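You operate a simulated robot arm through the tools that you are given. There is no shell and no other tool. Be economical: measure what you need, move in short steps, check, and stop when the job is done.

You run a simulated two-armed robot. Do the job below in one go: nothing can be reset, and whatever is moved stays where it is left.

Task
Fit the pink pump, flatten the pump bag, put the pump back and screw the blue cap on.
Fine: The pump goes into the white valve. Keep fingers clear of lids and flaps; drop and force nothing.

The check looks at the end state, three seconds after you hand in, the way a careful person would. Anything else that was tipped, shoved, dropped, spilled or broken makes it a failure. A push-on lid holds only when it is set on centred and level and pressed home; a screw cap is set on level and turned clockwise until tight.

Robot
Two 7-joint arms with two-finger parallel grippers on one trunk, on a base that drives. Base frame: it is fixed to the floor where the robot stands at the start and does not move with it; the origin is under the middle of the robot, x ahead of it, y to its left, z up; the surface under the hand at the start is at about z = 550. Lengths are in mm, angles in degrees, forces in N, time in s.
The left shoulder is at the start at [70, 134, 1076], the right one opposite. With the tool pointing down near the work surface each hand reaches from about 100 to 580 mm from the robot's upright axis, wherever it stands, measured 20 degrees to its own side. Places, roughly: blue cap (3x3x4 cm) [500, -200, 600]; mouth of the white valve [500, 200, 700]; pump bag (25x34x6 cm) [600, 200, 600]; pump knob [500, -100, 800]; pump socket of the pump stand [500, -100, 600]; pump stand (15x8x3 cm) [500, -100, 600]. Payload 1.57 kg a hand.
Tool frame (each hand has its own): the origin (TCP) lies between the finger pads and is the grasp point; the fingertips stand 30 mm ahead of it; z points along the fingers, y is the line along which they close. Largest opening 80 mm; finger width 17, thickness 12; the body of the gripper, 40 by 82 mm, starts 80 mm behind the TCP.
Orientation is that of the tool frame in the base frame, as [roll, pitch, yaw] about the fixed x, y, z axes, in that order (R = Rz(yaw) Ry(pitch) Rx(roll)). With the fingers straight down and closing along the base's y, the tool's x points along the base's -x, its y along +y and its z along -z.

Tools
- The arms move only by the tool arm_command. It takes "left_increments", "right_increments" or both (then of equal length, played together; a hand with none holds still); each is a list that holds one entry, the list of rows, each a list of 7 numbers: the turn, a rotation vector about the tool's x, y, z in degrees, then the shift along the tool's x, y, z in m, then the closure, from 0 (fully open) to 1 (shut). In form: [[[ax, ay, az, x, y, z, fingers], ...]]. A call has 1 to 10 rows; each row is the pose to reach, as a shift and turn from the pose commanded when the call began, along the tool's axes at that moment. Rows are played at 5 a second. More than 50 mm and 8.6 degrees between two rows, or a gripper value outside its range, and nothing of the call is played. Where a pose cannot be reached the arm comes as near as it can. A force on the tool above 40 N (or 10 N above the force at the start of the call, whichever is more), or a blocked arm, ends the call early, and 0.2 s more pass. The fingers move at their own pace (about 153 mm/s each) and stop on an object; they squeeze with about 28 N. The grip force told is the motor's: it shows also when the fingers shut on nothing. Time passes only in rows, and 0.2 s behind the last, so rows that repeat a pose let the fingers close. It gives the time, the measured TCP pose, the force on the tool (base axes), the opening and the grip force at its end, in the units of the frame above (readings bear some noise), with the torque about the TCP (base axes, N m) and any sound that the robot's microphone picked up.
- Cameras (640 x 400 px; columns grow to the right, rows downward): "scene" is now at [131.8, 13.6, 1293]; the picture's right is [0.16, -0.99, 0.00], its down [-0.66, -0.11, -0.75] and it looks along [0.74, 0.12, -0.67] (base axes); focal length 214 px, centre (320, 200). "left" rides on the left gripper at [72, 7, -122] in its tool frame; the picture's right is [-0.09, 1.00, 0.00], its down [-0.84, -0.08, -0.54] and it looks along [-0.54, -0.05, 0.84] (tool axes); focal length 238 px, centre (320, 200). "right" rides on the right gripper at [72, -7, -122] in its tool frame; the picture's right is [0.09, 1.00, 0.00], its down [-0.84, 0.08, -0.54] and it looks along [-0.54, 0.05, 0.84] (tool axes); focal length 238 px, centre (320, 200). There is no depth. A picture from a camera that has moved, and an enlarged one, comes with that camera's place and axes in the base frame and with its lens.
- camera(camera): a new picture of that camera. The clock stands still meanwhile.
- slide_trunk(by): slides the trunk up (or, below 0, down) by that many mm; the arms and the scene camera ride with it, the base frame stays. It gives what a move gives, with no picture.
- drive_base(legs): drives the robot by 1 to 6 legs, each [ahead, left, turn to the left] in mm, mm and degrees, along the robot's own axes; the way and the turn of a leg run together, so that a leg with both is an arc; at most 1500 mm and 180 degrees a leg. The arms and the cameras ride along, it lands a little off, and it stops where it bumps. It gives what a move gives.
- head_to(pan, tilt): turns the head with the scene camera to pan (to the left, within 86 degrees either way) and tilt (down, from -29 to 69), counted from straight ahead of the robot. It gives what a move gives.
- zoom(camera, box): a new picture of the part [left, top, right, bottom] of that camera's present view, enlarged. The clock stands still meanwhile.
- hand_in(): hands the job in; it is judged then, once.

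Work in short steps. Places have to be worked out from the pictures, the camera data and where the tool is seen: move nearer, look again, correct. Check each grasp and each placing, and mend what went wrong. You have 120 turns and 100 pictures in all, those below and enlarged ones among them. Open the grippers and draw the arms clear of the work before you hand the job in, unless the task says otherwise; then end with one line.

The tools are called after "Call:" by a JSON object that holds its "api" and its "payload". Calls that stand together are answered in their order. arm_command: Moves the arms, as the interface text tells. Its arguments: {"type":"object","properties":{"left_increments":{"type":"array","items":{"type":"array","items":{"type":"array","items":{"type":"number"}}}},"right_increments":{"type":"array","items":{"type":"array","items":{"type":"array","items":{"type":"number"}}}}},"required":[]} The other tools are called the same way: slide_trunk (by) slides the trunk up or down; drive_base (legs) drives the base; head_to (pan, tilt) turns the head that bears the scene camera; camera (camera) takes a picture; zoom (camera, box) takes an enlarged picture of a part of a camera's view; hand_in () hands the job in.

At the start:

```text
time: 0.0
left_position: [426.7, 206.3, 1163.8]
left_tcp_rot: [-180.0, -0.1, -179.9]
left_contact_force: [0.5, 0.4, 0.3]
left_wrist_torque: [-0.05, -0.01, 0.02]
left_opening: 79.9
left_gripper_force: 0.1
right_position: [426.8, -135.7, 1132.7]
right_tcp_rot: [-180.0, 0.0, 180.0]
right_contact_force: [0.0, -0.1, -0.6]
right_wrist_torque: [-0.01, -0.01, 0.01]
right_opening: 80.0
right_gripper_force: 0.2
trunk travel left (down, up): [-650.0, 290.0]
robot x, y, heading: [0.0, 1.3, -0.2]
head pan, tilt: [9.1, 41.8]
```

scene: 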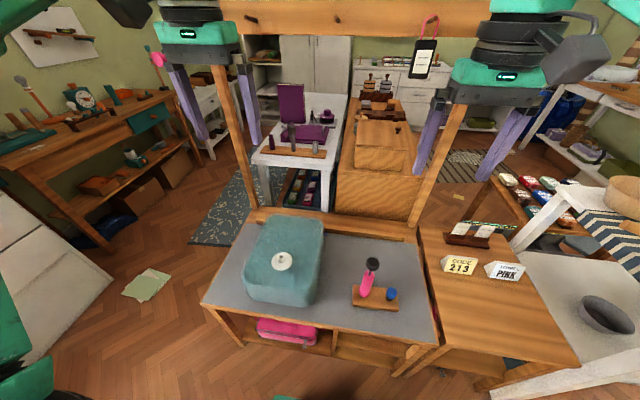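
right: 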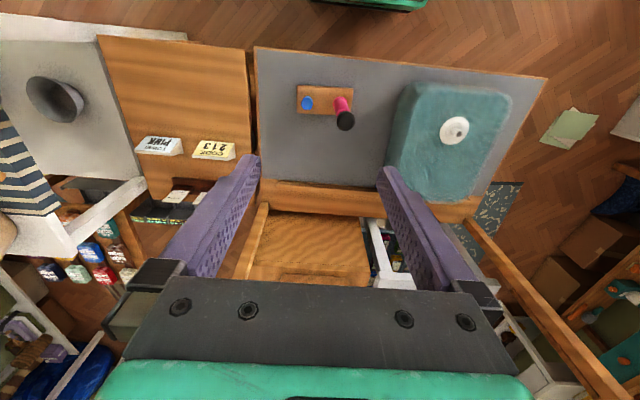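
left: 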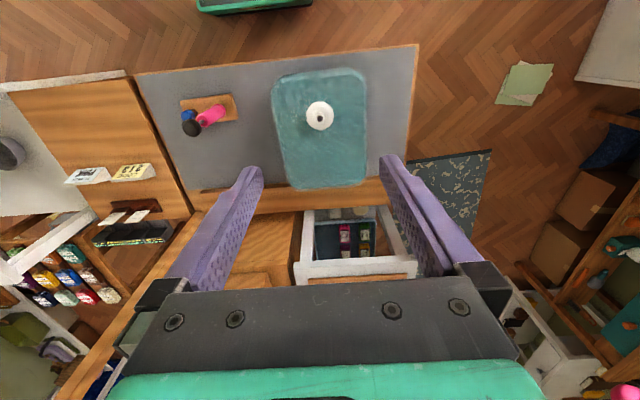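

The pump stands in its stand at the right and the bag lies on the left. I'll take closer looks at both.

Call:
{"api": "zoom", "payload": {"camera": "scene", "box": [330, 240, 430, 320]}}

Call:
{"api": "zoom", "payload": {"camera": "scene", "box": [220, 200, 350, 320]}}

Call:
{"api": "zoom", "payload": {"camera": "right", "box": [260, 60, 400, 150]}}

```text
5.00 times, centred on (380, 280) of scene
camera zoom: at [131.8, 13.6, 1293.0], right [0.16, -0.99, 0.0], down [-0.66, -0.11, -0.75], along [0.74, 0.12, -0.67], focal length 1072 px, centre (20, -200)
```

zoom: 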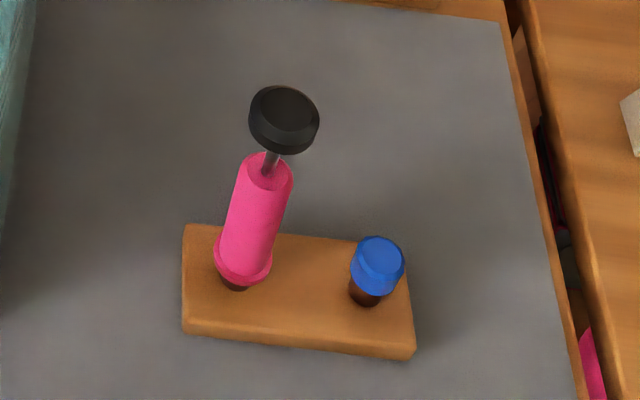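

```text
3.33 times, centred on (285, 260) of scene
camera zoom: at [131.8, 13.6, 1293.0], right [0.16, -0.99, 0.0], down [-0.66, -0.11, -0.75], along [0.74, 0.12, -0.67], focal length 715 px, centre (437, 0)
```

zoom: 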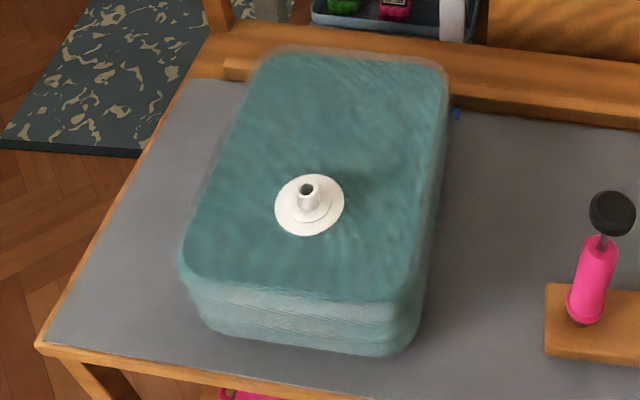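

```text
4.44 times, centred on (330, 105) of right
camera zoom: at [358.0, -143.3, 1254.3], right [-0.09, 1.0, 0.0], down [0.84, 0.08, 0.54], along [0.54, 0.05, -0.84], focal length 1059 px, centre (276, 622)
```

zoom: 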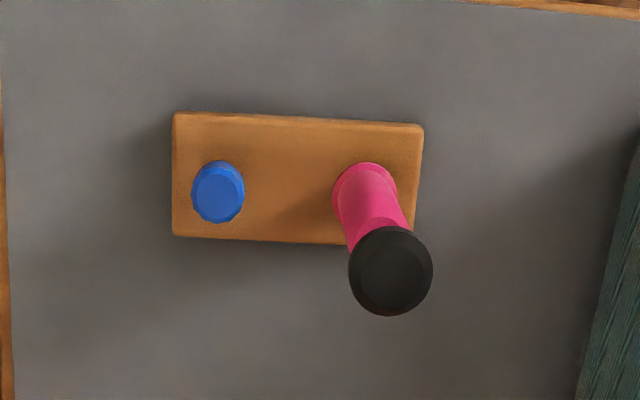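

From triangulation, the pump knob top is at about (479,-80,760), the cap at (478,-162,625) and the valve mouth at (493,199,710). I'll drive left 100 mm to centre on the work and lower the trunk 200 mm.

Call:
{"api": "drive_base", "payload": {"legs": [[0, 100, 0]]}}

Call:
{"api": "slide_trunk", "payload": {"by": -200}}

```text
time: 1.1
left_position: [425.7, 304.4, 1163.9]
left_tcp_rot: [179.9, -0.1, -180.0]
left_contact_force: [0.1, -0.5, 0.3]
left_wrist_torque: [0.01, -0.02, -0.01]
left_opening: 80.1
left_gripper_force: 0.1
right_position: [429.3, -38.8, 1131.6]
right_tcp_rot: [179.9, -0.1, 179.9]
right_contact_force: [-0.1, -0.3, 0.2]
right_wrist_torque: [-0.03, 0.01, -0.02]
right_opening: 80.0
right_gripper_force: 0.1
trunk travel left (down, up): [-650.0, 290.0]
robot x, y, heading: [-3.2, 96.9, -0.1]
head pan, tilt: [9.1, 41.8]
```

```text
time: 3.3
left_position: [426.1, 303.5, 963.8]
left_tcp_rot: [-180.0, -0.1, -180.0]
left_contact_force: [0.6, -0.1, 0.8]
left_wrist_torque: [0.0, -0.02, -0.05]
left_opening: 80.2
left_gripper_force: 0.0
right_position: [428.0, -36.7, 932.9]
right_tcp_rot: [179.9, 0.0, -180.0]
right_contact_force: [-0.1, -0.4, -1.1]
right_wrist_torque: [0.01, -0.01, 0.06]
right_opening: 79.8
right_gripper_force: 0.1
trunk travel left (down, up): [-450.0, 490.0]
robot x, y, heading: [1.7, 102.4, 0.3]
head pan, tilt: [9.1, 41.8]
```

Now the right hand tilts to 30° below horizontal, pointing forward, at a pre-grasp point in front of the pump.

Call:
{"api": "arm_command", "payload": {"right_increments": [[[0, -6, 0, 0.01, -0.0045, 0.015, 0], [0, -12, 0, 0.02, -0.009, 0.03, 0], [0, -18, 0, 0.03, -0.0135, 0.05, 0], [0, -24, 0, 0.04, -0.018, 0.07, 0], [0, -30, 0, 0.05, -0.0225, 0.09, 0], [0, -36, 0, 0.06, -0.027, 0.11, 0], [0, -42, 0, 0.07, -0.031, 0.13, 0], [0, -48, 0, 0.078, -0.036, 0.15, 0], [0, -54, 0, 0.078, -0.04, 0.17, 0], [0, -60, 0, 0.078, -0.043, 0.19, 0]]]}}

```text
time: 5.5
left_position: [429.4, 308.2, 961.5]
left_tcp_rot: [-179.8, -0.3, -180.0]
left_contact_force: [0.2, 0.7, -0.4]
left_wrist_torque: [-0.06, 0.05, -0.03]
left_opening: 80.2
left_gripper_force: 0.0
right_position: [424.2, -28.0, 742.0]
right_tcp_rot: [-179.6, 59.6, -179.8]
right_contact_force: [0.8, 0.6, -0.1]
right_wrist_torque: [-0.01, -0.03, -0.06]
right_opening: 79.9
right_gripper_force: 0.0
right hand out of reach, approached as far as the arm can: row 7, 8, 9, 10
trunk travel left (down, up): [-450.0, 490.0]
robot x, y, heading: [2.3, 99.0, 0.0]
head pan, tilt: [9.1, 41.8]
```

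The forward-pointing hand can't fold this close to the body, so I'll back the base up 120 mm to make room.

Call:
{"api": "drive_base", "payload": {"legs": [[-120, 0, 0]]}}

Call:
{"api": "camera", "payload": {"camera": "right"}}

Call:
{"api": "camera", "payload": {"camera": "scene"}}

```text
time: 6.8
left_position: [306.6, 304.3, 963.5]
left_tcp_rot: [-180.0, 0.0, -180.0]
left_contact_force: [-0.4, -0.4, 0.2]
left_wrist_torque: [0.01, -0.01, -0.01]
left_opening: 79.5
left_gripper_force: 0.1
right_position: [301.7, -29.3, 742.8]
right_tcp_rot: [-179.9, 59.9, 179.9]
right_contact_force: [-0.6, 0.8, 0.6]
right_wrist_torque: [-0.01, -0.01, -0.03]
right_opening: 79.9
right_gripper_force: 0.0
trunk travel left (down, up): [-450.0, 490.0]
robot x, y, heading: [-120.6, 99.4, 0.0]
head pan, tilt: [9.1, 41.8]
```

```text
93 pictures are left
camera right: at [162.5, -36.0, 741.3], right [-0.04, 1.0, -0.08], down [-0.05, 0.08, 1.0], along [1.0, 0.05, 0.05], focal length 238 px, centre (320, 200)
```

right: 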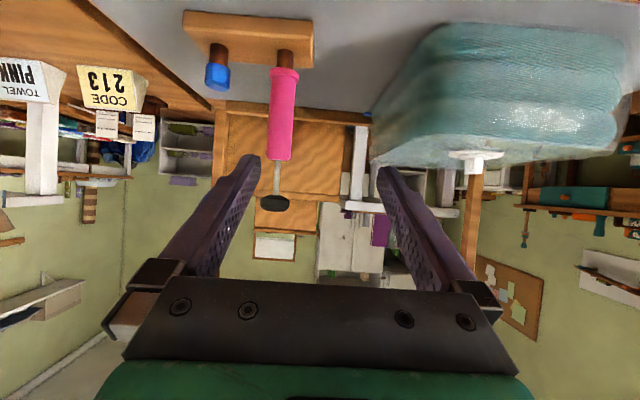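

```text
92 pictures are left
camera scene: at [11.3, 112.8, 1093.1], right [0.16, -0.99, 0.0], down [-0.66, -0.11, -0.75], along [0.74, 0.12, -0.67], focal length 214 px, centre (320, 200)
```

scene: 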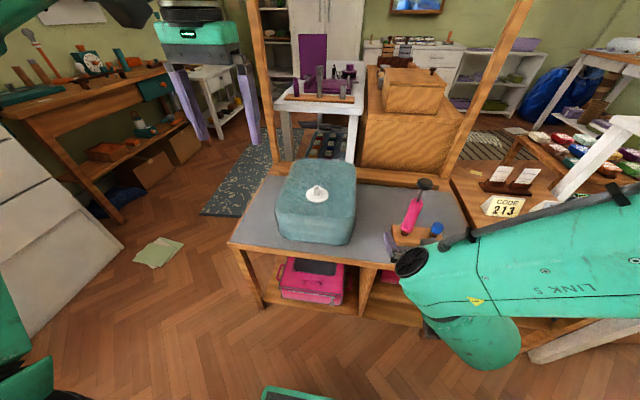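

The right camera gives a clean profile: barrel z≈595–704, knob ≈750–770. I'll move to a pre-grasp 90 mm back along the tool axis, aiming at (478,-80,642).

Call:
{"api": "arm_command", "payload": {"right_increments": [[[0, 0, 0, 0, -0.017, 0.037, 0], [0, 0, 0, 0, -0.034, 0.075, 0], [0, 0, 0, -0.001, -0.0507, 0.113, 0], [0, 0, 0, -0.001, -0.0507, 0.113, 0]]]}}

Call:
{"api": "camera", "payload": {"camera": "right"}}

```text
time: 7.8
left_position: [304.6, 305.3, 963.9]
left_tcp_rot: [-180.0, 0.0, -179.9]
left_contact_force: [0.3, -0.1, -0.7]
left_wrist_torque: [-0.03, 0.01, 0.02]
left_opening: 79.7
left_gripper_force: 0.1
right_position: [402.1, -80.4, 686.9]
right_tcp_rot: [-179.8, 59.8, -179.8]
right_contact_force: [-0.2, 0.5, 0.0]
right_wrist_torque: [-0.01, 0.02, -0.02]
right_opening: 80.1
right_gripper_force: 0.0
trunk travel left (down, up): [-450.0, 490.0]
robot x, y, heading: [-120.9, 100.1, -0.2]
head pan, tilt: [9.1, 41.8]
```

```text
91 pictures are left
camera right: at [261.0, -87.6, 685.4], right [-0.04, 1.0, -0.08], down [-0.05, 0.08, 1.0], along [1.0, 0.05, 0.05], focal length 238 px, centre (320, 200)
```

right: 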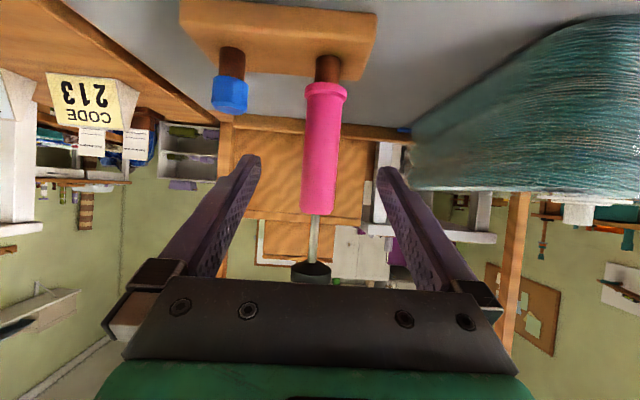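

The pump is centred between the fingers at y≈-80. I'll advance 89 mm along the tool axis and close on the barrel.

Call:
{"api": "arm_command", "payload": {"right_increments": [[[0, 0, 0, 0, 0, 0.03, 0], [0, 0, 0, 0, 0, 0.06, 0], [0, 0, 0, 0, 0, 0.088, 0], [0, 0, 0, 0, 0, 0.088, 0], [0, 0, 0, 0, 0, 0.088, 0.5], [0, 0, 0, 0, 0, 0.088, 1], [0, 0, 0, 0, 0, 0.088, 1]]]}}

Call:
{"api": "camera", "payload": {"camera": "right"}}

```text
time: 9.4
left_position: [305.9, 305.3, 964.4]
left_tcp_rot: [180.0, -0.1, -180.0]
left_contact_force: [0.1, -0.4, -0.7]
left_wrist_torque: [0.01, 0.0, 0.03]
left_opening: 79.9
left_gripper_force: 0.1
right_position: [477.6, -81.9, 641.8]
right_tcp_rot: [-179.9, 59.9, 180.0]
right_contact_force: [1.1, 0.0, 1.6]
right_wrist_torque: [-0.02, -0.03, -0.03]
right_opening: 31.2
right_gripper_force: 28.4
trunk travel left (down, up): [-450.0, 490.0]
robot x, y, heading: [-123.5, 96.7, 0.2]
head pan, tilt: [9.1, 41.8]
```

```text
90 pictures are left
camera right: at [337.4, -87.3, 641.0], right [-0.04, 1.0, -0.08], down [-0.05, 0.08, 1.0], along [1.0, 0.05, 0.05], focal length 238 px, centre (320, 200)
```

right: 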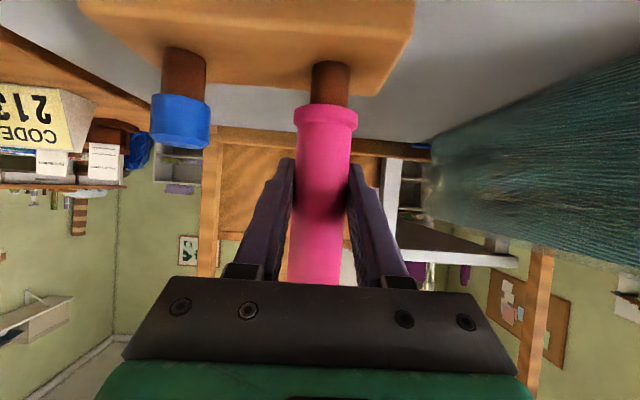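

Gripped at 31 mm. Lifting straight up 60 mm.

Call:
{"api": "arm_command", "payload": {"right_increments": [[[0, 0, 0, -0.00866, 0, -0.005, 1], [0, 0, 0, -0.01732, 0, -0.01, 1], [0, 0, 0, -0.026, 0, -0.015, 1], [0, 0, 0, -0.0346, 0, -0.02, 1], [0, 0, 0, -0.0433, 0, -0.025, 1], [0, 0, 0, -0.052, 0, -0.03, 1]]]}}

Call:
{"api": "camera", "payload": {"camera": "right"}}

Call:
{"api": "camera", "payload": {"camera": "scene"}}

```text
time: 10.8
left_position: [306.2, 304.8, 962.5]
left_tcp_rot: [180.0, -0.2, -180.0]
left_contact_force: [0.2, 0.1, 0.0]
left_wrist_torque: [0.0, -0.01, 0.01]
left_opening: 80.2
left_gripper_force: 0.1
right_position: [477.3, -81.0, 702.6]
right_tcp_rot: [-180.0, 59.8, 179.9]
right_contact_force: [0.7, 0.5, -0.8]
right_wrist_torque: [0.01, -0.04, 0.01]
right_opening: 30.9
right_gripper_force: 27.8
trunk travel left (down, up): [-450.0, 490.0]
robot x, y, heading: [-121.7, 101.5, -0.1]
head pan, tilt: [9.1, 41.8]
```

```text
89 pictures are left
camera right: at [337.5, -87.0, 701.2], right [-0.04, 1.0, -0.08], down [-0.05, 0.08, 1.0], along [1.0, 0.05, 0.04], focal length 238 px, centre (320, 200)
```

right: 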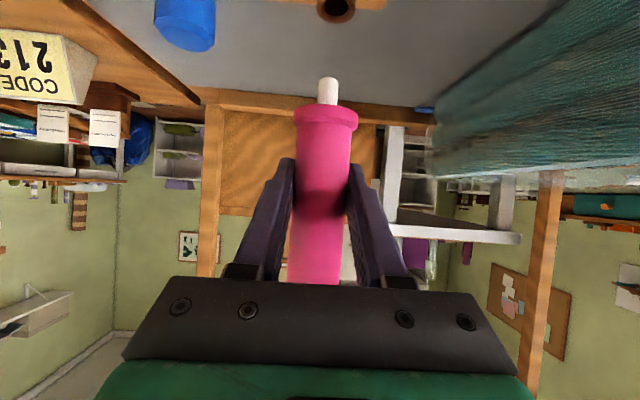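

```text
88 pictures are left
camera scene: at [12.1, 112.7, 1093.0], right [0.16, -0.99, 0.0], down [-0.66, -0.11, -0.75], along [0.74, 0.12, -0.67], focal length 214 px, centre (320, 200)
```

scene: 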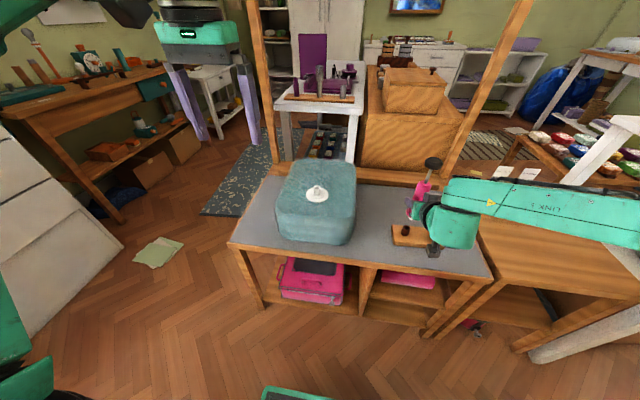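

The pump is free; its nozzle tip sits about 64 mm below the TCP. I'll raise it above valve height and carry it left over the bag, keeping clearance.

Call:
{"api": "arm_command", "payload": {"right_increments": [[[0, 0, 0, -0.026, 0, -0.015, 1], [0, 0, 0, -0.052, 0, -0.03, 1], [0, 0, 0, -0.078, 0, -0.045, 1], [0, 0, 0, -0.104, 0, -0.06, 1], [0, 0, 0, -0.104, 0.045, -0.06, 1], [0, 0, 0, -0.104, 0.09, -0.06, 1], [0, 0, 0, -0.104, 0.135, -0.06, 1], [0, 0, 0, -0.104, 0.18, -0.06, 1], [0, 0, 0, -0.104, 0.225, -0.06, 1], [0, 0, 0, -0.104, 0.26, -0.06, 1]]]}}

Call:
{"api": "camera", "payload": {"camera": "right"}}

Call:
{"api": "camera", "payload": {"camera": "scene"}}

Call:
{"api": "camera", "payload": {"camera": "left"}}

```text
time: 13.0
left_position: [307.0, 306.8, 962.7]
left_tcp_rot: [-180.0, 0.0, 180.0]
left_contact_force: [-0.2, -0.5, -0.1]
left_wrist_torque: [0.0, -0.04, 0.0]
left_opening: 80.0
left_gripper_force: 0.1
right_position: [478.7, 179.9, 821.6]
right_tcp_rot: [-179.7, 59.8, -180.0]
right_contact_force: [-0.1, 0.0, -1.5]
right_wrist_torque: [-0.01, 0.0, -0.07]
right_opening: 31.1
right_gripper_force: 28.1
trunk travel left (down, up): [-450.0, 490.0]
robot x, y, heading: [-118.1, 99.7, 0.0]
head pan, tilt: [9.1, 41.8]
```

```text
87 pictures are left
camera right: at [338.7, 173.8, 820.3], right [-0.04, 1.0, -0.08], down [-0.05, 0.08, 1.0], along [1.0, 0.05, 0.04], focal length 238 px, centre (320, 200)
```

right: 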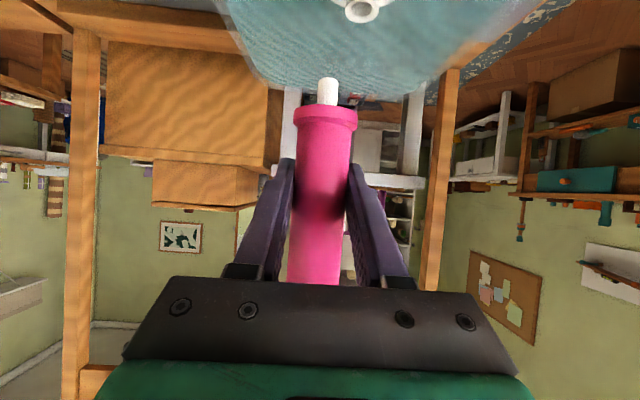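

```text
86 pictures are left
camera scene: at [12.2, 113.9, 1093.0], right [0.16, -0.99, 0.0], down [-0.66, -0.11, -0.74], along [0.74, 0.12, -0.67], focal length 214 px, centre (320, 200)
```

scene: 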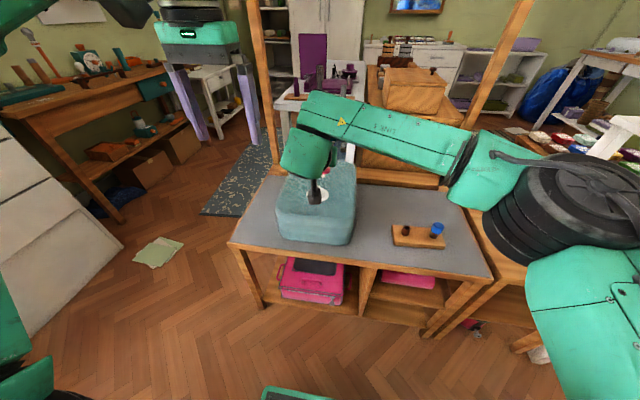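

```text
85 pictures are left
camera left: at [235.0, 312.3, 1086.2], right [0.09, 1.0, 0.0], down [0.84, -0.08, 0.54], along [0.54, -0.05, -0.84], focal length 238 px, centre (320, 200)
```

left: 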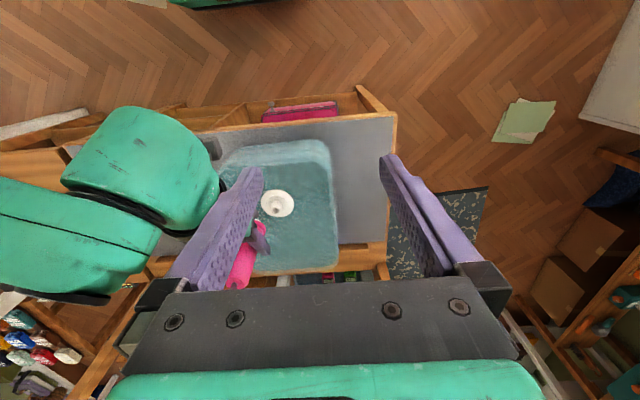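

Zooming to refine the valve position before lowering.

Call:
{"api": "zoom", "payload": {"camera": "left", "box": [225, 170, 321, 230]}}

Call:
{"api": "zoom", "payload": {"camera": "right", "box": [272, 0, 432, 100]}}

```text
6.67 times, centred on (273, 200) of left
camera zoom: at [235.0, 312.3, 1086.2], right [0.09, 1.0, 0.0], down [0.84, -0.08, 0.54], along [0.54, -0.05, -0.84], focal length 1589 px, centre (633, 200)
```

zoom: 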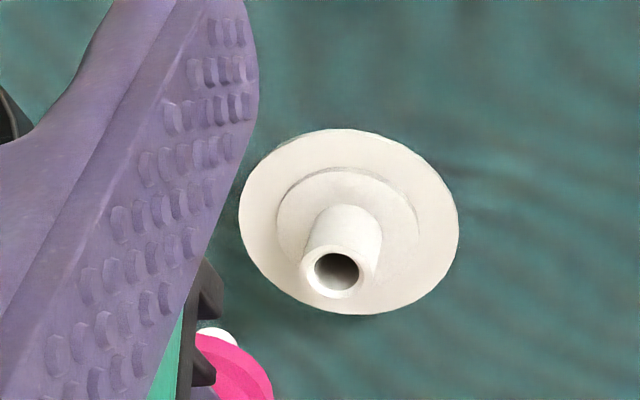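

```text
4.00 times, centred on (352, 50) of right
camera zoom: at [338.7, 173.8, 820.3], right [-0.04, 1.0, -0.08], down [-0.05, 0.08, 1.0], along [1.0, 0.05, 0.04], focal length 953 px, centre (192, 800)
```

zoom: 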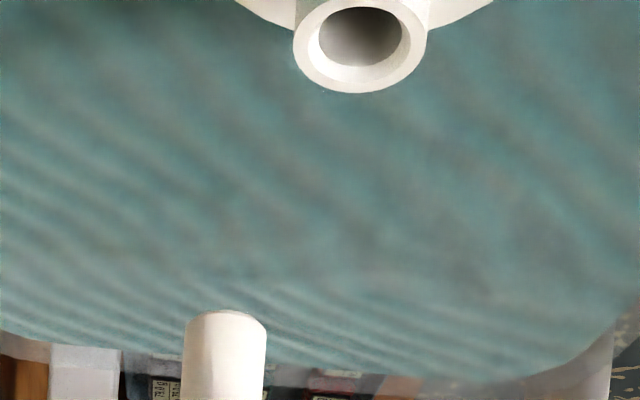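

The valve mouth comes out near (499,199,700). I'll bring the nozzle to about 15 mm above it and look again.

Call:
{"api": "arm_command", "payload": {"right_increments": [[[0, 0, 0, -0.005, 0.0095, 0.0087, 1], [0, 0, 0, -0.01, 0.019, 0.0173, 1], [0, 0, 0, 0.0073, 0.019, 0.0273, 1], [0, 0, 0, 0.0246, 0.019, 0.0373, 1], [0, 0, 0, 0.0246, 0.019, 0.0373, 1]]]}}

Call:
{"api": "zoom", "payload": {"camera": "right", "box": [240, 20, 400, 120]}}

Call:
{"api": "zoom", "payload": {"camera": "left", "box": [225, 170, 321, 230]}}

```text
time: 14.2
left_position: [307.3, 306.3, 963.5]
left_tcp_rot: [180.0, -0.1, -180.0]
left_contact_force: [0.1, -0.4, 0.1]
left_wrist_torque: [0.05, 0.01, 0.01]
left_opening: 79.7
left_gripper_force: 0.1
right_position: [498.0, 198.7, 781.5]
right_tcp_rot: [-179.9, 59.7, -179.9]
right_contact_force: [0.9, -0.2, -1.5]
right_wrist_torque: [-0.02, -0.03, -0.02]
right_opening: 31.0
right_gripper_force: 27.8
trunk travel left (down, up): [-450.0, 490.0]
robot x, y, heading: [-118.3, 99.9, -0.1]
head pan, tilt: [9.1, 41.8]
```

```text
4.00 times, centred on (320, 70) of right
camera zoom: at [359.0, 192.2, 780.1], right [-0.04, 1.0, -0.08], down [-0.05, 0.08, 1.0], along [1.0, 0.05, 0.04], focal length 953 px, centre (320, 720)
```

zoom: 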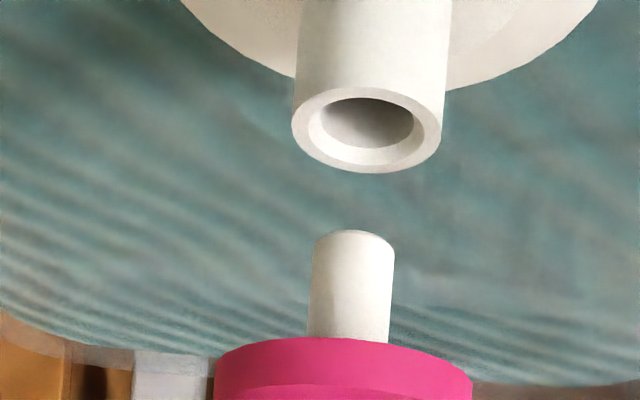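

```text
6.67 times, centred on (273, 200) of left
camera zoom: at [234.9, 311.2, 1086.5], right [0.09, 1.0, 0.0], down [0.84, -0.08, 0.54], along [0.54, -0.05, -0.84], focal length 1589 px, centre (633, 200)
```

zoom: 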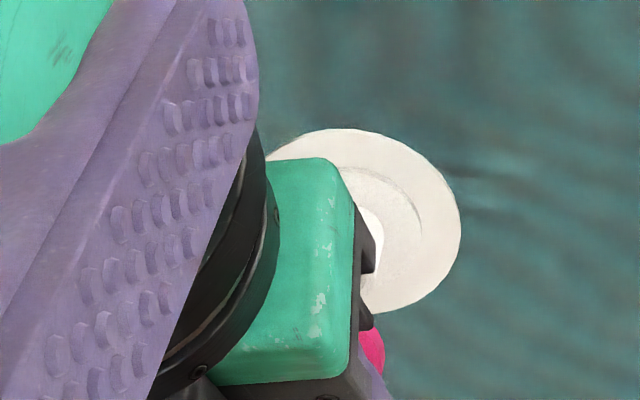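

All rays agree on the mouth at (500,199,700); the nozzle is about 2 mm short in x and 0.7 mm short in y. I'll correct that, lower 11 mm and recheck.

Call:
{"api": "arm_command", "payload": {"right_increments": [[[0, 0, 0, -0.0012, 0.0007, 0.002, 1], [0, 0, 0, 0.0036, 0.0007, 0.0047, 1], [0, 0, 0, 0.0084, 0.0007, 0.0075, 1], [0, 0, 0, 0.0084, 0.0007, 0.0075, 1]]]}}

Call:
{"api": "zoom", "payload": {"camera": "right", "box": [240, 20, 400, 120]}}

```text
time: 15.2
left_position: [307.0, 306.8, 963.7]
left_tcp_rot: [180.0, 0.0, -180.0]
left_contact_force: [-0.2, 0.3, 0.4]
left_wrist_torque: [0.0, 0.01, 0.0]
left_opening: 80.1
left_gripper_force: 0.1
right_position: [501.7, 198.5, 770.3]
right_tcp_rot: [-180.0, 59.9, 180.0]
right_contact_force: [0.1, 0.9, -1.4]
right_wrist_torque: [0.02, 0.01, 0.02]
right_opening: 31.0
right_gripper_force: 27.5
trunk travel left (down, up): [-450.0, 490.0]
robot x, y, heading: [-122.3, 100.4, 0.0]
head pan, tilt: [9.1, 41.8]
```

```text
4.00 times, centred on (320, 70) of right
camera zoom: at [360.8, 192.6, 769.7], right [-0.04, 1.0, -0.08], down [-0.05, 0.08, 1.0], along [1.0, 0.05, 0.04], focal length 953 px, centre (320, 720)
```

zoom: 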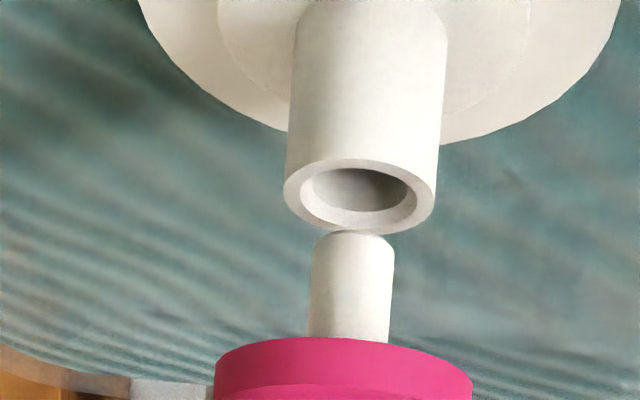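

y is aligned within 0.3 mm and x within about 1 mm. I'll lower gently 12 mm and check the entry.

Call:
{"api": "arm_command", "payload": {"right_increments": [[[0, 0, 0, 0.0026, 0.0002, 0.0015, 1], [0, 0, 0, 0.0052, 0.0002, 0.003, 1], [0, 0, 0, 0.0078, 0.0002, 0.0045, 1], [0, 0, 0, 0.0104, 0.0002, 0.006, 1], [0, 0, 0, 0.0104, 0.0002, 0.006, 1]]]}}

Call:
{"api": "zoom", "payload": {"camera": "right", "box": [240, 20, 400, 120]}}

```text
time: 16.4
left_position: [306.6, 304.3, 963.7]
left_tcp_rot: [-180.0, -0.1, -180.0]
left_contact_force: [-0.7, -0.2, 0.2]
left_wrist_torque: [-0.04, -0.02, -0.02]
left_opening: 80.1
left_gripper_force: 0.0
right_position: [499.8, 199.1, 758.0]
right_tcp_rot: [-179.9, 59.8, 180.0]
right_contact_force: [-4.4, -1.1, -2.7]
right_wrist_torque: [-0.09, 0.3, 0.0]
right_opening: 31.0
right_gripper_force: 27.6
trunk travel left (down, up): [-450.0, 490.0]
robot x, y, heading: [-117.2, 99.7, -0.0]
head pan, tilt: [9.1, 41.8]
```

```text
4.00 times, centred on (320, 70) of right
camera zoom: at [359.9, 192.8, 757.4], right [-0.04, 1.0, -0.08], down [-0.05, 0.08, 1.0], along [1.0, 0.05, 0.04], focal length 953 px, centre (320, 720)
```

zoom: 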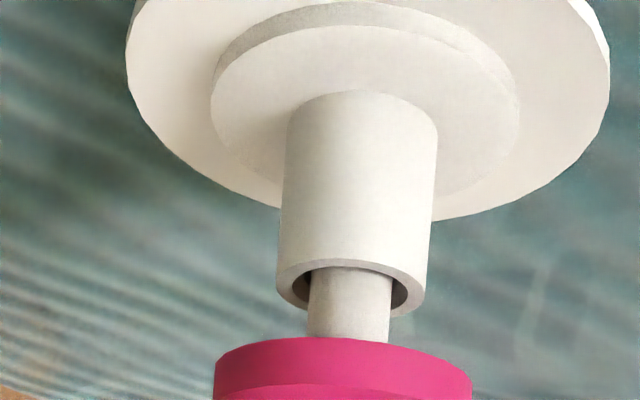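

The nozzle is in the bore with a 4 N side load toward -x. I'll relieve about 1 mm in x and press down to seat the flange.

Call:
{"api": "arm_command", "payload": {"right_increments": [[[0, 0, 0, 0.0005, 0.0, -0.0009, 1], [0, 0, 0, 0.0022, 0.0, 0.0001, 1], [0, 0, 0, 0.0039, 0.0, 0.0011, 1], [0, 0, 0, 0.0057, 0, 0.0021, 1], [0, 0, 0, 0.0074, 0, 0.0031, 1], [0, 0, 0, 0.0074, 0, 0.0031, 1]]]}}

Call:
{"api": "zoom", "payload": {"camera": "right", "box": [240, 20, 400, 120]}}

```text
time: 17.8
left_position: [306.5, 304.9, 963.2]
left_tcp_rot: [-179.9, -0.1, -180.0]
left_contact_force: [1.5, -0.3, 0.7]
left_wrist_torque: [-0.02, 0.02, -0.02]
left_opening: 79.7
left_gripper_force: 0.0
right_position: [500.2, 198.7, 749.9]
right_tcp_rot: [-180.0, 59.9, 179.9]
right_contact_force: [-0.9, -0.3, -0.4]
right_wrist_torque: [-0.01, -0.02, -0.01]
right_opening: 31.2
right_gripper_force: 27.9
trunk travel left (down, up): [-450.0, 490.0]
robot x, y, heading: [-117.4, 99.4, -0.4]
head pan, tilt: [9.1, 41.8]
```

```text
4.00 times, centred on (320, 70) of right
camera zoom: at [359.7, 192.9, 749.9], right [-0.04, 1.0, -0.08], down [-0.05, 0.08, 1.0], along [1.0, 0.05, 0.04], focal length 953 px, centre (320, 720)
```

zoom: 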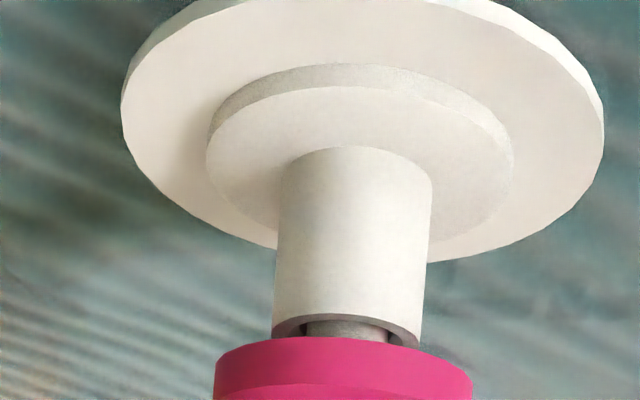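

Load-free, with a gap of roughly 3–4 mm left. I'll lower until contact.

Call:
{"api": "arm_command", "payload": {"right_increments": [[[0, 0, 0, 0.0017, 0.0, 0.001, 1], [0, 0, 0, 0.003, 0.0, 0.0017, 1], [0, 0, 0, 0.0039, 0, 0.0022, 1], [0, 0, 0, 0.0039, 0, 0.0022, 1]]]}}

Call:
{"api": "zoom", "payload": {"camera": "right", "box": [240, 20, 400, 120]}}

Call:
{"api": "camera", "payload": {"camera": "scene"}}

Call:
{"api": "camera", "payload": {"camera": "left"}}

```text
time: 18.8
left_position: [306.1, 305.2, 963.0]
left_tcp_rot: [180.0, -0.1, 180.0]
left_contact_force: [1.2, -0.2, -1.3]
left_wrist_torque: [-0.01, -0.01, 0.01]
left_opening: 79.9
left_gripper_force: 0.1
right_position: [499.4, 199.3, 746.6]
right_tcp_rot: [-179.9, 59.9, -180.0]
right_contact_force: [-1.3, -0.7, -1.0]
right_wrist_torque: [-0.03, 0.02, -0.01]
right_opening: 31.2
right_gripper_force: 27.7
trunk travel left (down, up): [-450.0, 490.0]
robot x, y, heading: [-123.2, 96.8, 0.1]
head pan, tilt: [9.1, 41.8]
```

```text
4.00 times, centred on (320, 70) of right
camera zoom: at [359.7, 193.0, 745.4], right [-0.04, 1.0, -0.08], down [-0.05, 0.08, 1.0], along [1.0, 0.05, 0.04], focal length 953 px, centre (320, 720)
```

zoom: 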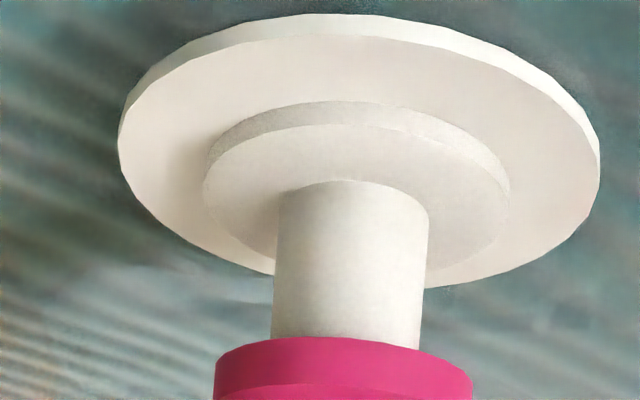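

```text
76 pictures are left
camera scene: at [12.2, 112.9, 1093.0], right [0.16, -0.99, 0.0], down [-0.66, -0.11, -0.75], along [0.74, 0.12, -0.67], focal length 214 px, centre (320, 200)
```

scene: 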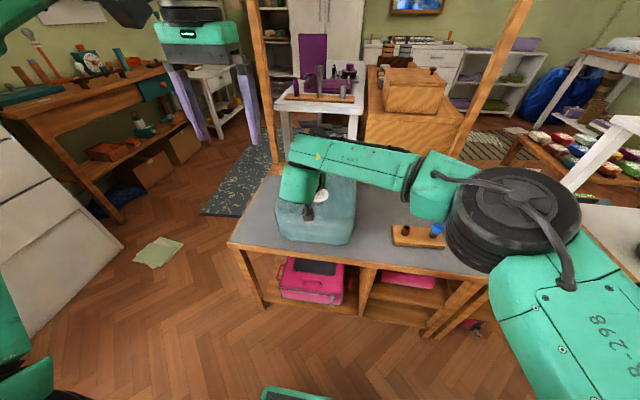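

```text
75 pictures are left
camera left: at [234.9, 311.2, 1086.4], right [0.09, 1.0, 0.0], down [0.84, -0.08, 0.54], along [0.54, -0.05, -0.84], focal length 238 px, centre (320, 200)
```

left: 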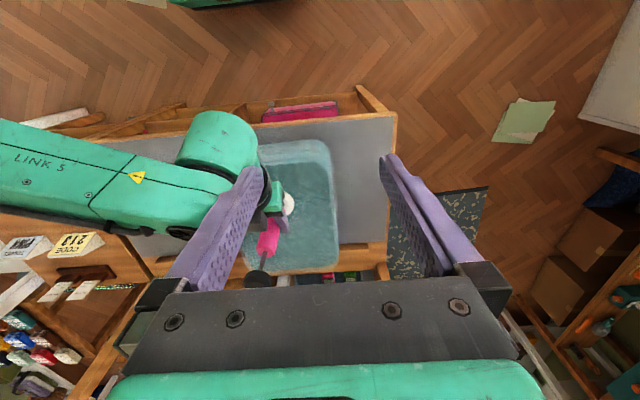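

The pump is seated in the valve and the right hand stays on the barrel. The knob should be at about (500,200,865), so I'll bring the left hand above it with a 15° forward tilt.

Call:
{"api": "arm_command", "payload": {"left_increments": [[[0, -3, 0, -0.034, -0.021, 0.002, 0], [0, -6, 0, -0.068, -0.042, 0.004, 0], [0, -9, 0, -0.102, -0.063, 0.006, 0], [0, -12, 0, -0.136, -0.084, 0.008, 0], [0, -15, 0, -0.17, -0.105, 0.012, 0], [0, -15, 0, -0.17, -0.105, 0.012, 0]]]}}

Call:
{"api": "camera", "payload": {"camera": "left"}}

Call:
{"api": "camera", "payload": {"camera": "scene"}}

```text
time: 20.2
left_position: [471.2, 201.3, 949.5]
left_tcp_rot: [179.9, 15.0, 179.9]
left_contact_force: [0.5, 0.2, -0.5]
left_wrist_torque: [0.01, -0.01, 0.03]
left_opening: 79.9
left_gripper_force: 0.0
left hand out of reach, approached as far as the arm can: row 5, 6
right_position: [498.6, 199.1, 747.6]
right_tcp_rot: [-179.9, 59.9, 179.9]
right_contact_force: [0.4, 0.1, -0.9]
right_wrist_torque: [0.02, -0.02, 0.01]
right_opening: 31.0
right_gripper_force: 28.7
trunk travel left (down, up): [-450.0, 490.0]
robot x, y, heading: [-122.7, 96.7, 0.2]
head pan, tilt: [9.1, 41.8]
```

```text
74 pictures are left
camera left: at [368.7, 207.7, 1048.9], right [0.09, 1.0, 0.03], down [0.67, -0.08, 0.74], along [0.74, -0.05, -0.67], focal length 238 px, centre (320, 200)
```

left: 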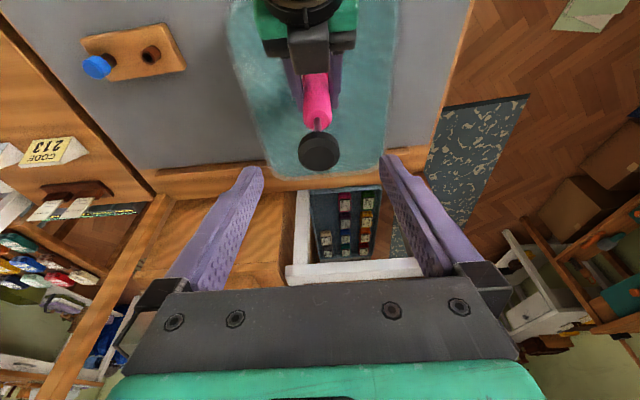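

```text
73 pictures are left
camera scene: at [11.9, 112.6, 1093.1], right [0.16, -0.99, 0.0], down [-0.66, -0.11, -0.75], along [0.74, 0.12, -0.67], focal length 214 px, centre (320, 200)
```

scene: 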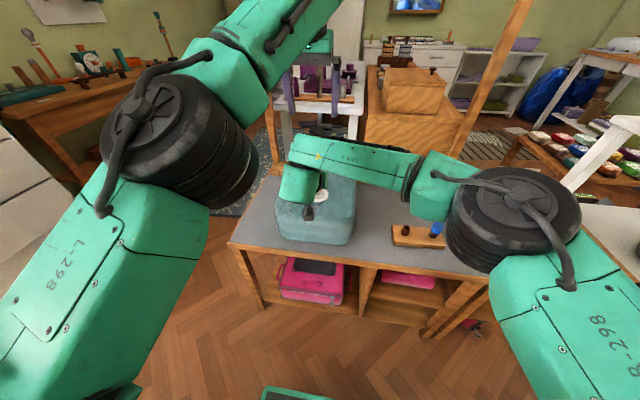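

Straight down is at the edge of reach. The view confirms the knob at (500,199,~868). I'll re-angle the left hand to come in from the left-rear, tilted 40° and yawed -40°, which also clears the right wrist.

Call:
{"api": "arm_command", "payload": {"left_increments": [[[2.7, -3.4, 5.1, 0.003, 0.005, -0.01, 0], [5.3, -6.9, 10.2, 0.006, 0.01, -0.015, 0], [8.0, -10.3, 15.3, 0.008, 0.015, -0.015, 0], [10.6, -13.7, 20.4, 0.011, 0.021, -0.01, 0], [13.3, -17.1, 25.5, 0.014, 0.026, -0.005, 0], [15.9, -20.6, 30.6, 0.017, 0.031, 0.002, 0], [18.6, -24.0, 35.7, 0.019, 0.036, 0.012, 0], [18.6, -24.0, 35.7, 0.019, 0.036, 0.012, 0]]]}}

Call:
{"api": "camera", "payload": {"camera": "left"}}

Call:
{"api": "camera", "payload": {"camera": "scene"}}

```text
time: 22.0
left_position: [455.0, 238.8, 931.8]
left_tcp_rot: [-180.0, 40.0, 140.1]
left_contact_force: [0.6, 0.6, -0.6]
left_wrist_torque: [-0.01, 0.02, 0.0]
left_opening: 79.9
left_gripper_force: 0.1
left hand out of reach, approached as far as the arm can: row 1, 2
right_position: [499.4, 198.3, 746.4]
right_tcp_rot: [-180.0, 59.9, 179.9]
right_contact_force: [0.5, 0.0, -1.4]
right_wrist_torque: [0.01, 0.02, 0.01]
right_opening: 31.2
right_gripper_force: 28.1
trunk travel left (down, up): [-450.0, 490.0]
robot x, y, heading: [-118.7, 100.0, -0.1]
head pan, tilt: [9.1, 41.8]
```

```text
72 pictures are left
camera left: at [356.3, 328.6, 980.0], right [0.69, 0.72, 0.06], down [0.17, -0.25, 0.95], along [0.7, -0.65, -0.3], focal length 238 px, centre (320, 200)
```

left: 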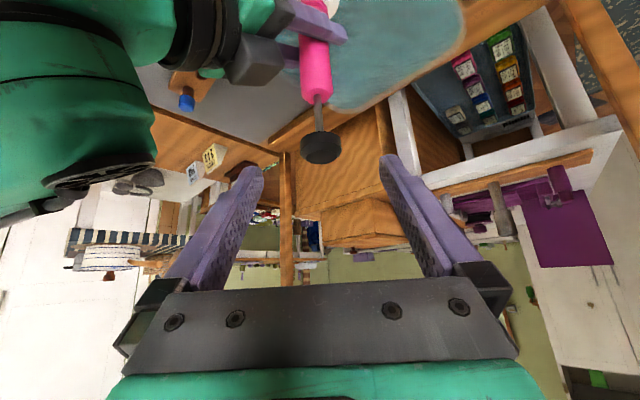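

```text
71 pictures are left
camera scene: at [12.1, 112.5, 1093.1], right [0.16, -0.99, 0.0], down [-0.66, -0.11, -0.75], along [0.74, 0.12, -0.67], focal length 214 px, centre (320, 200)
```

scene: 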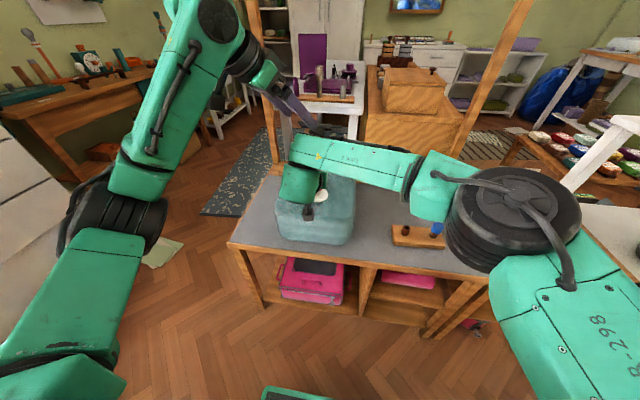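

Reached, with the knob centred in view. I'll advance 88 mm and grip it.

Call:
{"api": "arm_command", "payload": {"left_increments": [[[0, 0, 0, 0, -0.0006, 0.03, 0], [0, 0, 0, 0, -0.0012, 0.06, 0], [0, 0, 0, 0, -0.0012, 0.088, 0], [0, 0, 0, 0, -0.0012, 0.088, 0], [0, 0, 0, 0, -0.0012, 0.088, 0.4], [0, 0, 0, 0, -0.0012, 0.088, 1], [0, 0, 0, 0, -0.0012, 0.088, 1]]]}}

Call:
{"api": "camera", "payload": {"camera": "left"}}

Call:
{"api": "camera", "payload": {"camera": "right"}}

```text
time: 23.6
left_position: [495.9, 202.2, 863.9]
left_tcp_rot: [-179.9, 40.0, 140.2]
left_contact_force: [5.6, 1.9, 0.4]
left_wrist_torque: [0.01, -0.18, 0.12]
left_opening: 36.7
left_gripper_force: 27.7
right_position: [500.3, 200.4, 745.7]
right_tcp_rot: [-179.9, 59.7, 179.9]
right_contact_force: [-4.7, -2.6, -0.5]
right_wrist_torque: [0.23, -0.47, -0.08]
right_opening: 31.1
right_gripper_force: 27.7
trunk travel left (down, up): [-450.0, 490.0]
robot x, y, heading: [-121.2, 97.8, 0.0]
head pan, tilt: [9.1, 41.8]
```

```text
70 pictures are left
camera left: at [398.4, 292.2, 912.4], right [0.69, 0.72, 0.06], down [0.18, -0.25, 0.95], along [0.7, -0.65, -0.3], focal length 238 px, centre (320, 200)
```

left: 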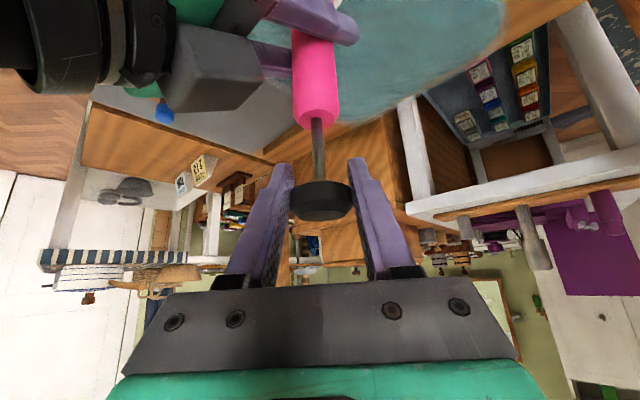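

```text
69 pictures are left
camera right: at [359.8, 193.0, 745.4], right [-0.04, 1.0, -0.08], down [-0.05, 0.08, 1.0], along [1.0, 0.05, 0.04], focal length 238 px, centre (320, 200)
```

right: 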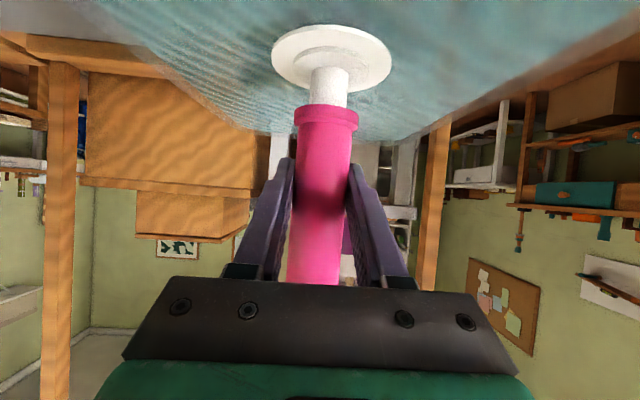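

The knob is gripped at 36.7 mm with a small side load. I'll relieve it by 1.5 mm and try a gentle 30 mm push-down as a first stroke.

Call:
{"api": "arm_command", "payload": {"left_increments": [[[0, 0, 0, 0, 0.0015, 0, 1], [0, 0, 0, 0.0032, 0.0015, 0.0038, 1], [0, 0, 0, 0.0064, 0.0015, 0.0077, 1], [0, 0, 0, 0.0096, 0.0015, 0.0115, 1], [0, 0, 0, 0.0129, 0.0015, 0.0153, 1], [0, 0, 0, 0.0161, 0.0015, 0.0192, 1], [0, 0, 0, 0.0193, 0.0015, 0.023, 1]]]}}

Call:
{"api": "camera", "payload": {"camera": "left"}}

```text
time: 25.2
left_position: [497.9, 201.3, 835.1]
left_tcp_rot: [-179.9, 40.0, 140.1]
left_contact_force: [-12.2, -0.9, 4.4]
left_wrist_torque: [-0.02, 0.42, -0.02]
left_opening: 36.4
left_gripper_force: 27.6
right_position: [500.5, 199.1, 745.3]
right_tcp_rot: [-179.8, 59.9, -180.0]
right_contact_force: [12.8, 2.0, -5.2]
right_wrist_torque: [-0.11, 0.69, -0.02]
right_opening: 31.2
right_gripper_force: 27.6
trunk travel left (down, up): [-450.0, 490.0]
robot x, y, heading: [-121.8, 97.8, -0.1]
head pan, tilt: [9.1, 41.8]
```

```text
68 pictures are left
camera left: at [399.8, 292.9, 882.6], right [0.69, 0.72, 0.06], down [0.18, -0.25, 0.95], along [0.7, -0.65, -0.3], focal length 238 px, centre (320, 200)
```

left: 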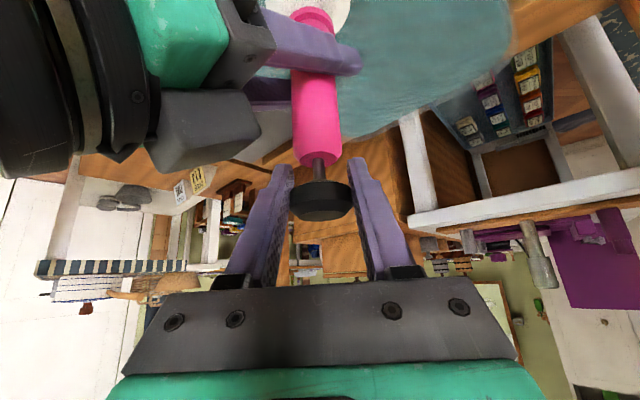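

The rod slides freely with 4 N, but there's a 12 N side load, so I'll back off 1 mm. Next I'll pull up 50 mm in steps to find the top of the stroke.

Call:
{"api": "arm_command", "payload": {"left_increments": [[[0, 0, 0, 0, -0.001, 0, 1], [0, 0, 0, -0.0064, -0.001, -0.0077, 1], [0, 0, 0, -0.0129, -0.001, -0.0153, 1], [0, 0, 0, -0.0193, -0.001, -0.023, 1], [0, 0, 0, -0.0225, -0.001, -0.0268, 1], [0, 0, 0, -0.0257, -0.001, -0.0306, 1], [0, 0, 0, -0.0289, -0.001, -0.0345, 1], [0, 0, 0, -0.0321, -0.001, -0.0383, 1]]]}}

Call:
{"api": "camera", "payload": {"camera": "left"}}

Call:
{"api": "camera", "payload": {"camera": "right"}}

```text
time: 27.0
left_position: [496.9, 201.2, 885.4]
left_tcp_rot: [-179.8, 40.0, 140.1]
left_contact_force: [-6.6, 3.6, -10.2]
left_wrist_torque: [0.28, 0.58, -0.09]
left_opening: 36.2
left_gripper_force: 28.4
right_position: [500.2, 199.4, 746.7]
right_tcp_rot: [-179.8, 59.9, 179.9]
right_contact_force: [8.1, -2.0, 11.3]
right_wrist_torque: [0.23, 0.52, 0.01]
right_opening: 31.0
right_gripper_force: 28.2
trunk travel left (down, up): [-450.0, 490.0]
robot x, y, heading: [-116.9, 96.5, 0.1]
head pan, tilt: [9.1, 41.8]
```

```text
67 pictures are left
camera left: at [398.5, 292.2, 933.5], right [0.69, 0.72, 0.06], down [0.18, -0.25, 0.95], along [0.7, -0.65, -0.3], focal length 238 px, centre (320, 200)
```

left: 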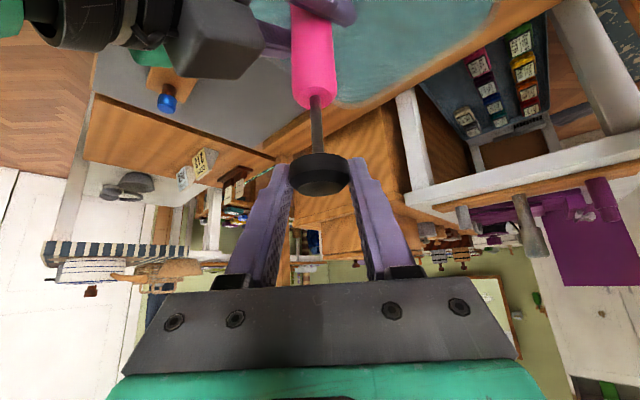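

```text
66 pictures are left
camera right: at [360.2, 192.5, 745.4], right [-0.04, 1.0, -0.08], down [-0.05, 0.08, 1.0], along [1.0, 0.05, 0.04], focal length 238 px, centre (320, 200)
```

right: 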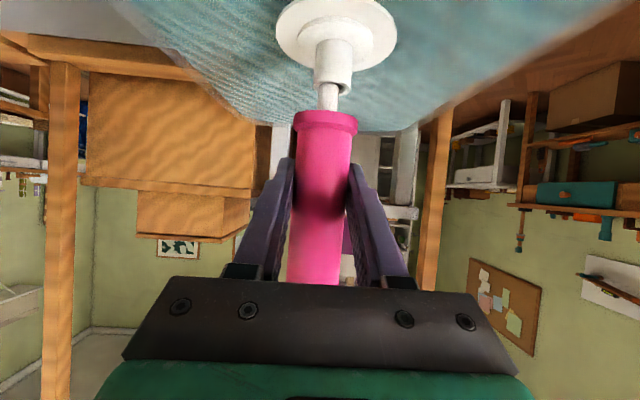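

The stroke worked. The bag sank about 10 mm, and at the top of the stroke the barrel slid up about 6 mm in the right grip, so the nozzle is partly out. I'll lower both hands together to re-seat the nozzle.

Call:
{"api": "arm_command", "payload": {"left_increments": [[[0, 0, 0, 0.0032, -0.0004, 0.0038, 1], [0, 0, 0, 0.0058, -0.0004, 0.0069, 1], [0, 0, 0, 0.0077, -0.0004, 0.0092, 1], [0, 0, 0, 0.009, -0.0004, 0.0107, 1]]], "right_increments": [[[0, 0, 0, 0.0043, 0, 0.0025, 1], [0, 0, 0, 0.0078, 0, 0.0045, 1], [0, 0, 0, 0.0104, 0, 0.006, 1], [0, 0, 0, 0.0121, 0, 0.007, 1]]]}}

Call:
{"api": "camera", "payload": {"camera": "right"}}

```text
time: 28.0
left_position: [497.1, 201.6, 871.7]
left_tcp_rot: [180.0, 40.1, 140.1]
left_contact_force: [-9.5, 5.7, -3.5]
left_wrist_torque: [0.52, 0.67, 0.06]
left_opening: 36.4
left_gripper_force: 27.9
right_position: [500.6, 200.1, 731.7]
right_tcp_rot: [-179.8, 59.8, -180.0]
right_contact_force: [9.1, -3.5, 2.8]
right_wrist_torque: [0.25, 0.66, -0.08]
right_opening: 31.0
right_gripper_force: 28.5
trunk travel left (down, up): [-450.0, 490.0]
robot x, y, heading: [-117.6, 98.2, -0.2]
head pan, tilt: [9.1, 41.8]
```

```text
65 pictures are left
camera right: at [359.8, 192.8, 731.1], right [-0.04, 1.0, -0.08], down [-0.05, 0.08, 1.0], along [1.0, 0.05, 0.04], focal length 238 px, centre (320, 200)
```

right: 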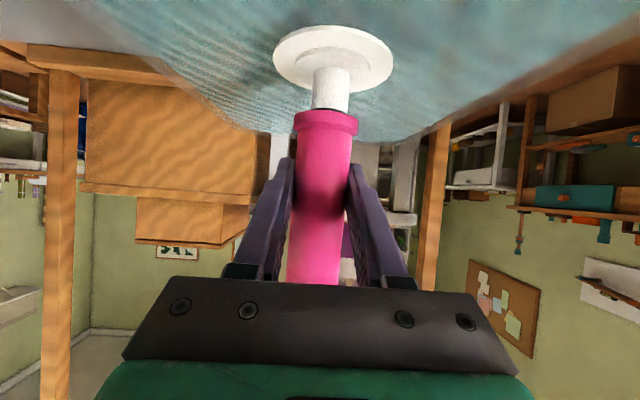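

Re-seated. Next stroke: push down 40 mm and watch the bag height.

Call:
{"api": "arm_command", "payload": {"left_increments": [[[0, 0, 0, 0.0051, -0.0004, 0.0061, 1], [0, 0, 0, 0.0103, -0.0004, 0.0123, 1], [0, 0, 0, 0.0154, -0.0004, 0.0184, 1], [0, 0, 0, 0.0206, -0.0004, 0.0245, 1], [0, 0, 0, 0.0257, -0.0004, 0.0306, 1], [0, 0, 0, 0.0257, -0.0004, 0.0306, 1]]]}}

Call:
{"api": "camera", "payload": {"camera": "left"}}

Call:
{"api": "camera", "payload": {"camera": "right"}}

```text
time: 29.4
left_position: [496.6, 200.6, 832.2]
left_tcp_rot: [-179.9, 40.2, 140.2]
left_contact_force: [5.9, 7.1, 5.1]
left_wrist_torque: [0.19, -0.36, 0.11]
left_opening: 36.1
left_gripper_force: 27.9
right_position: [499.3, 198.9, 732.0]
right_tcp_rot: [-179.9, 59.7, -180.0]
right_contact_force: [-6.9, -7.6, -5.3]
right_wrist_torque: [0.58, -0.29, -0.1]
right_opening: 31.5
right_gripper_force: 27.7
trunk travel left (down, up): [-450.0, 490.0]
robot x, y, heading: [-117.2, 95.5, -0.2]
head pan, tilt: [9.1, 41.8]
heard: click
```

```text
64 pictures are left
camera left: at [398.4, 291.9, 879.2], right [0.69, 0.72, 0.06], down [0.17, -0.25, 0.95], along [0.7, -0.65, -0.3], focal length 238 px, centre (320, 200)
```

left: 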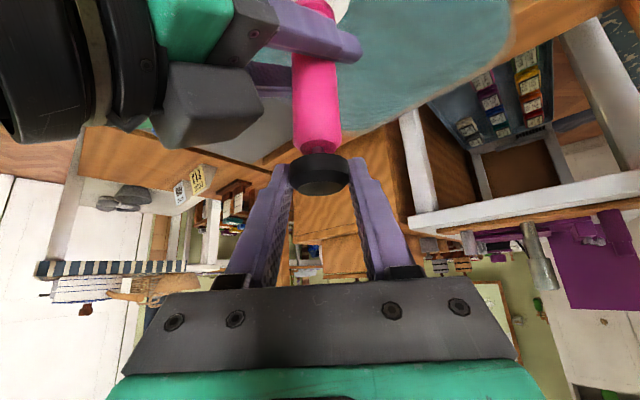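

```text
63 pictures are left
camera right: at [359.4, 193.0, 731.2], right [-0.04, 1.0, -0.08], down [-0.05, 0.08, 1.0], along [1.0, 0.05, 0.04], focal length 238 px, centre (320, 200)
```

right: 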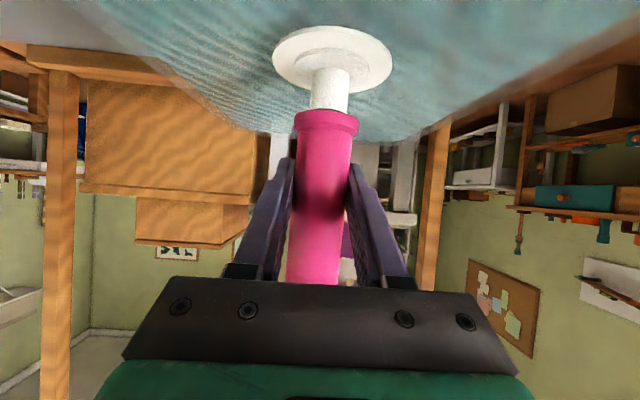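

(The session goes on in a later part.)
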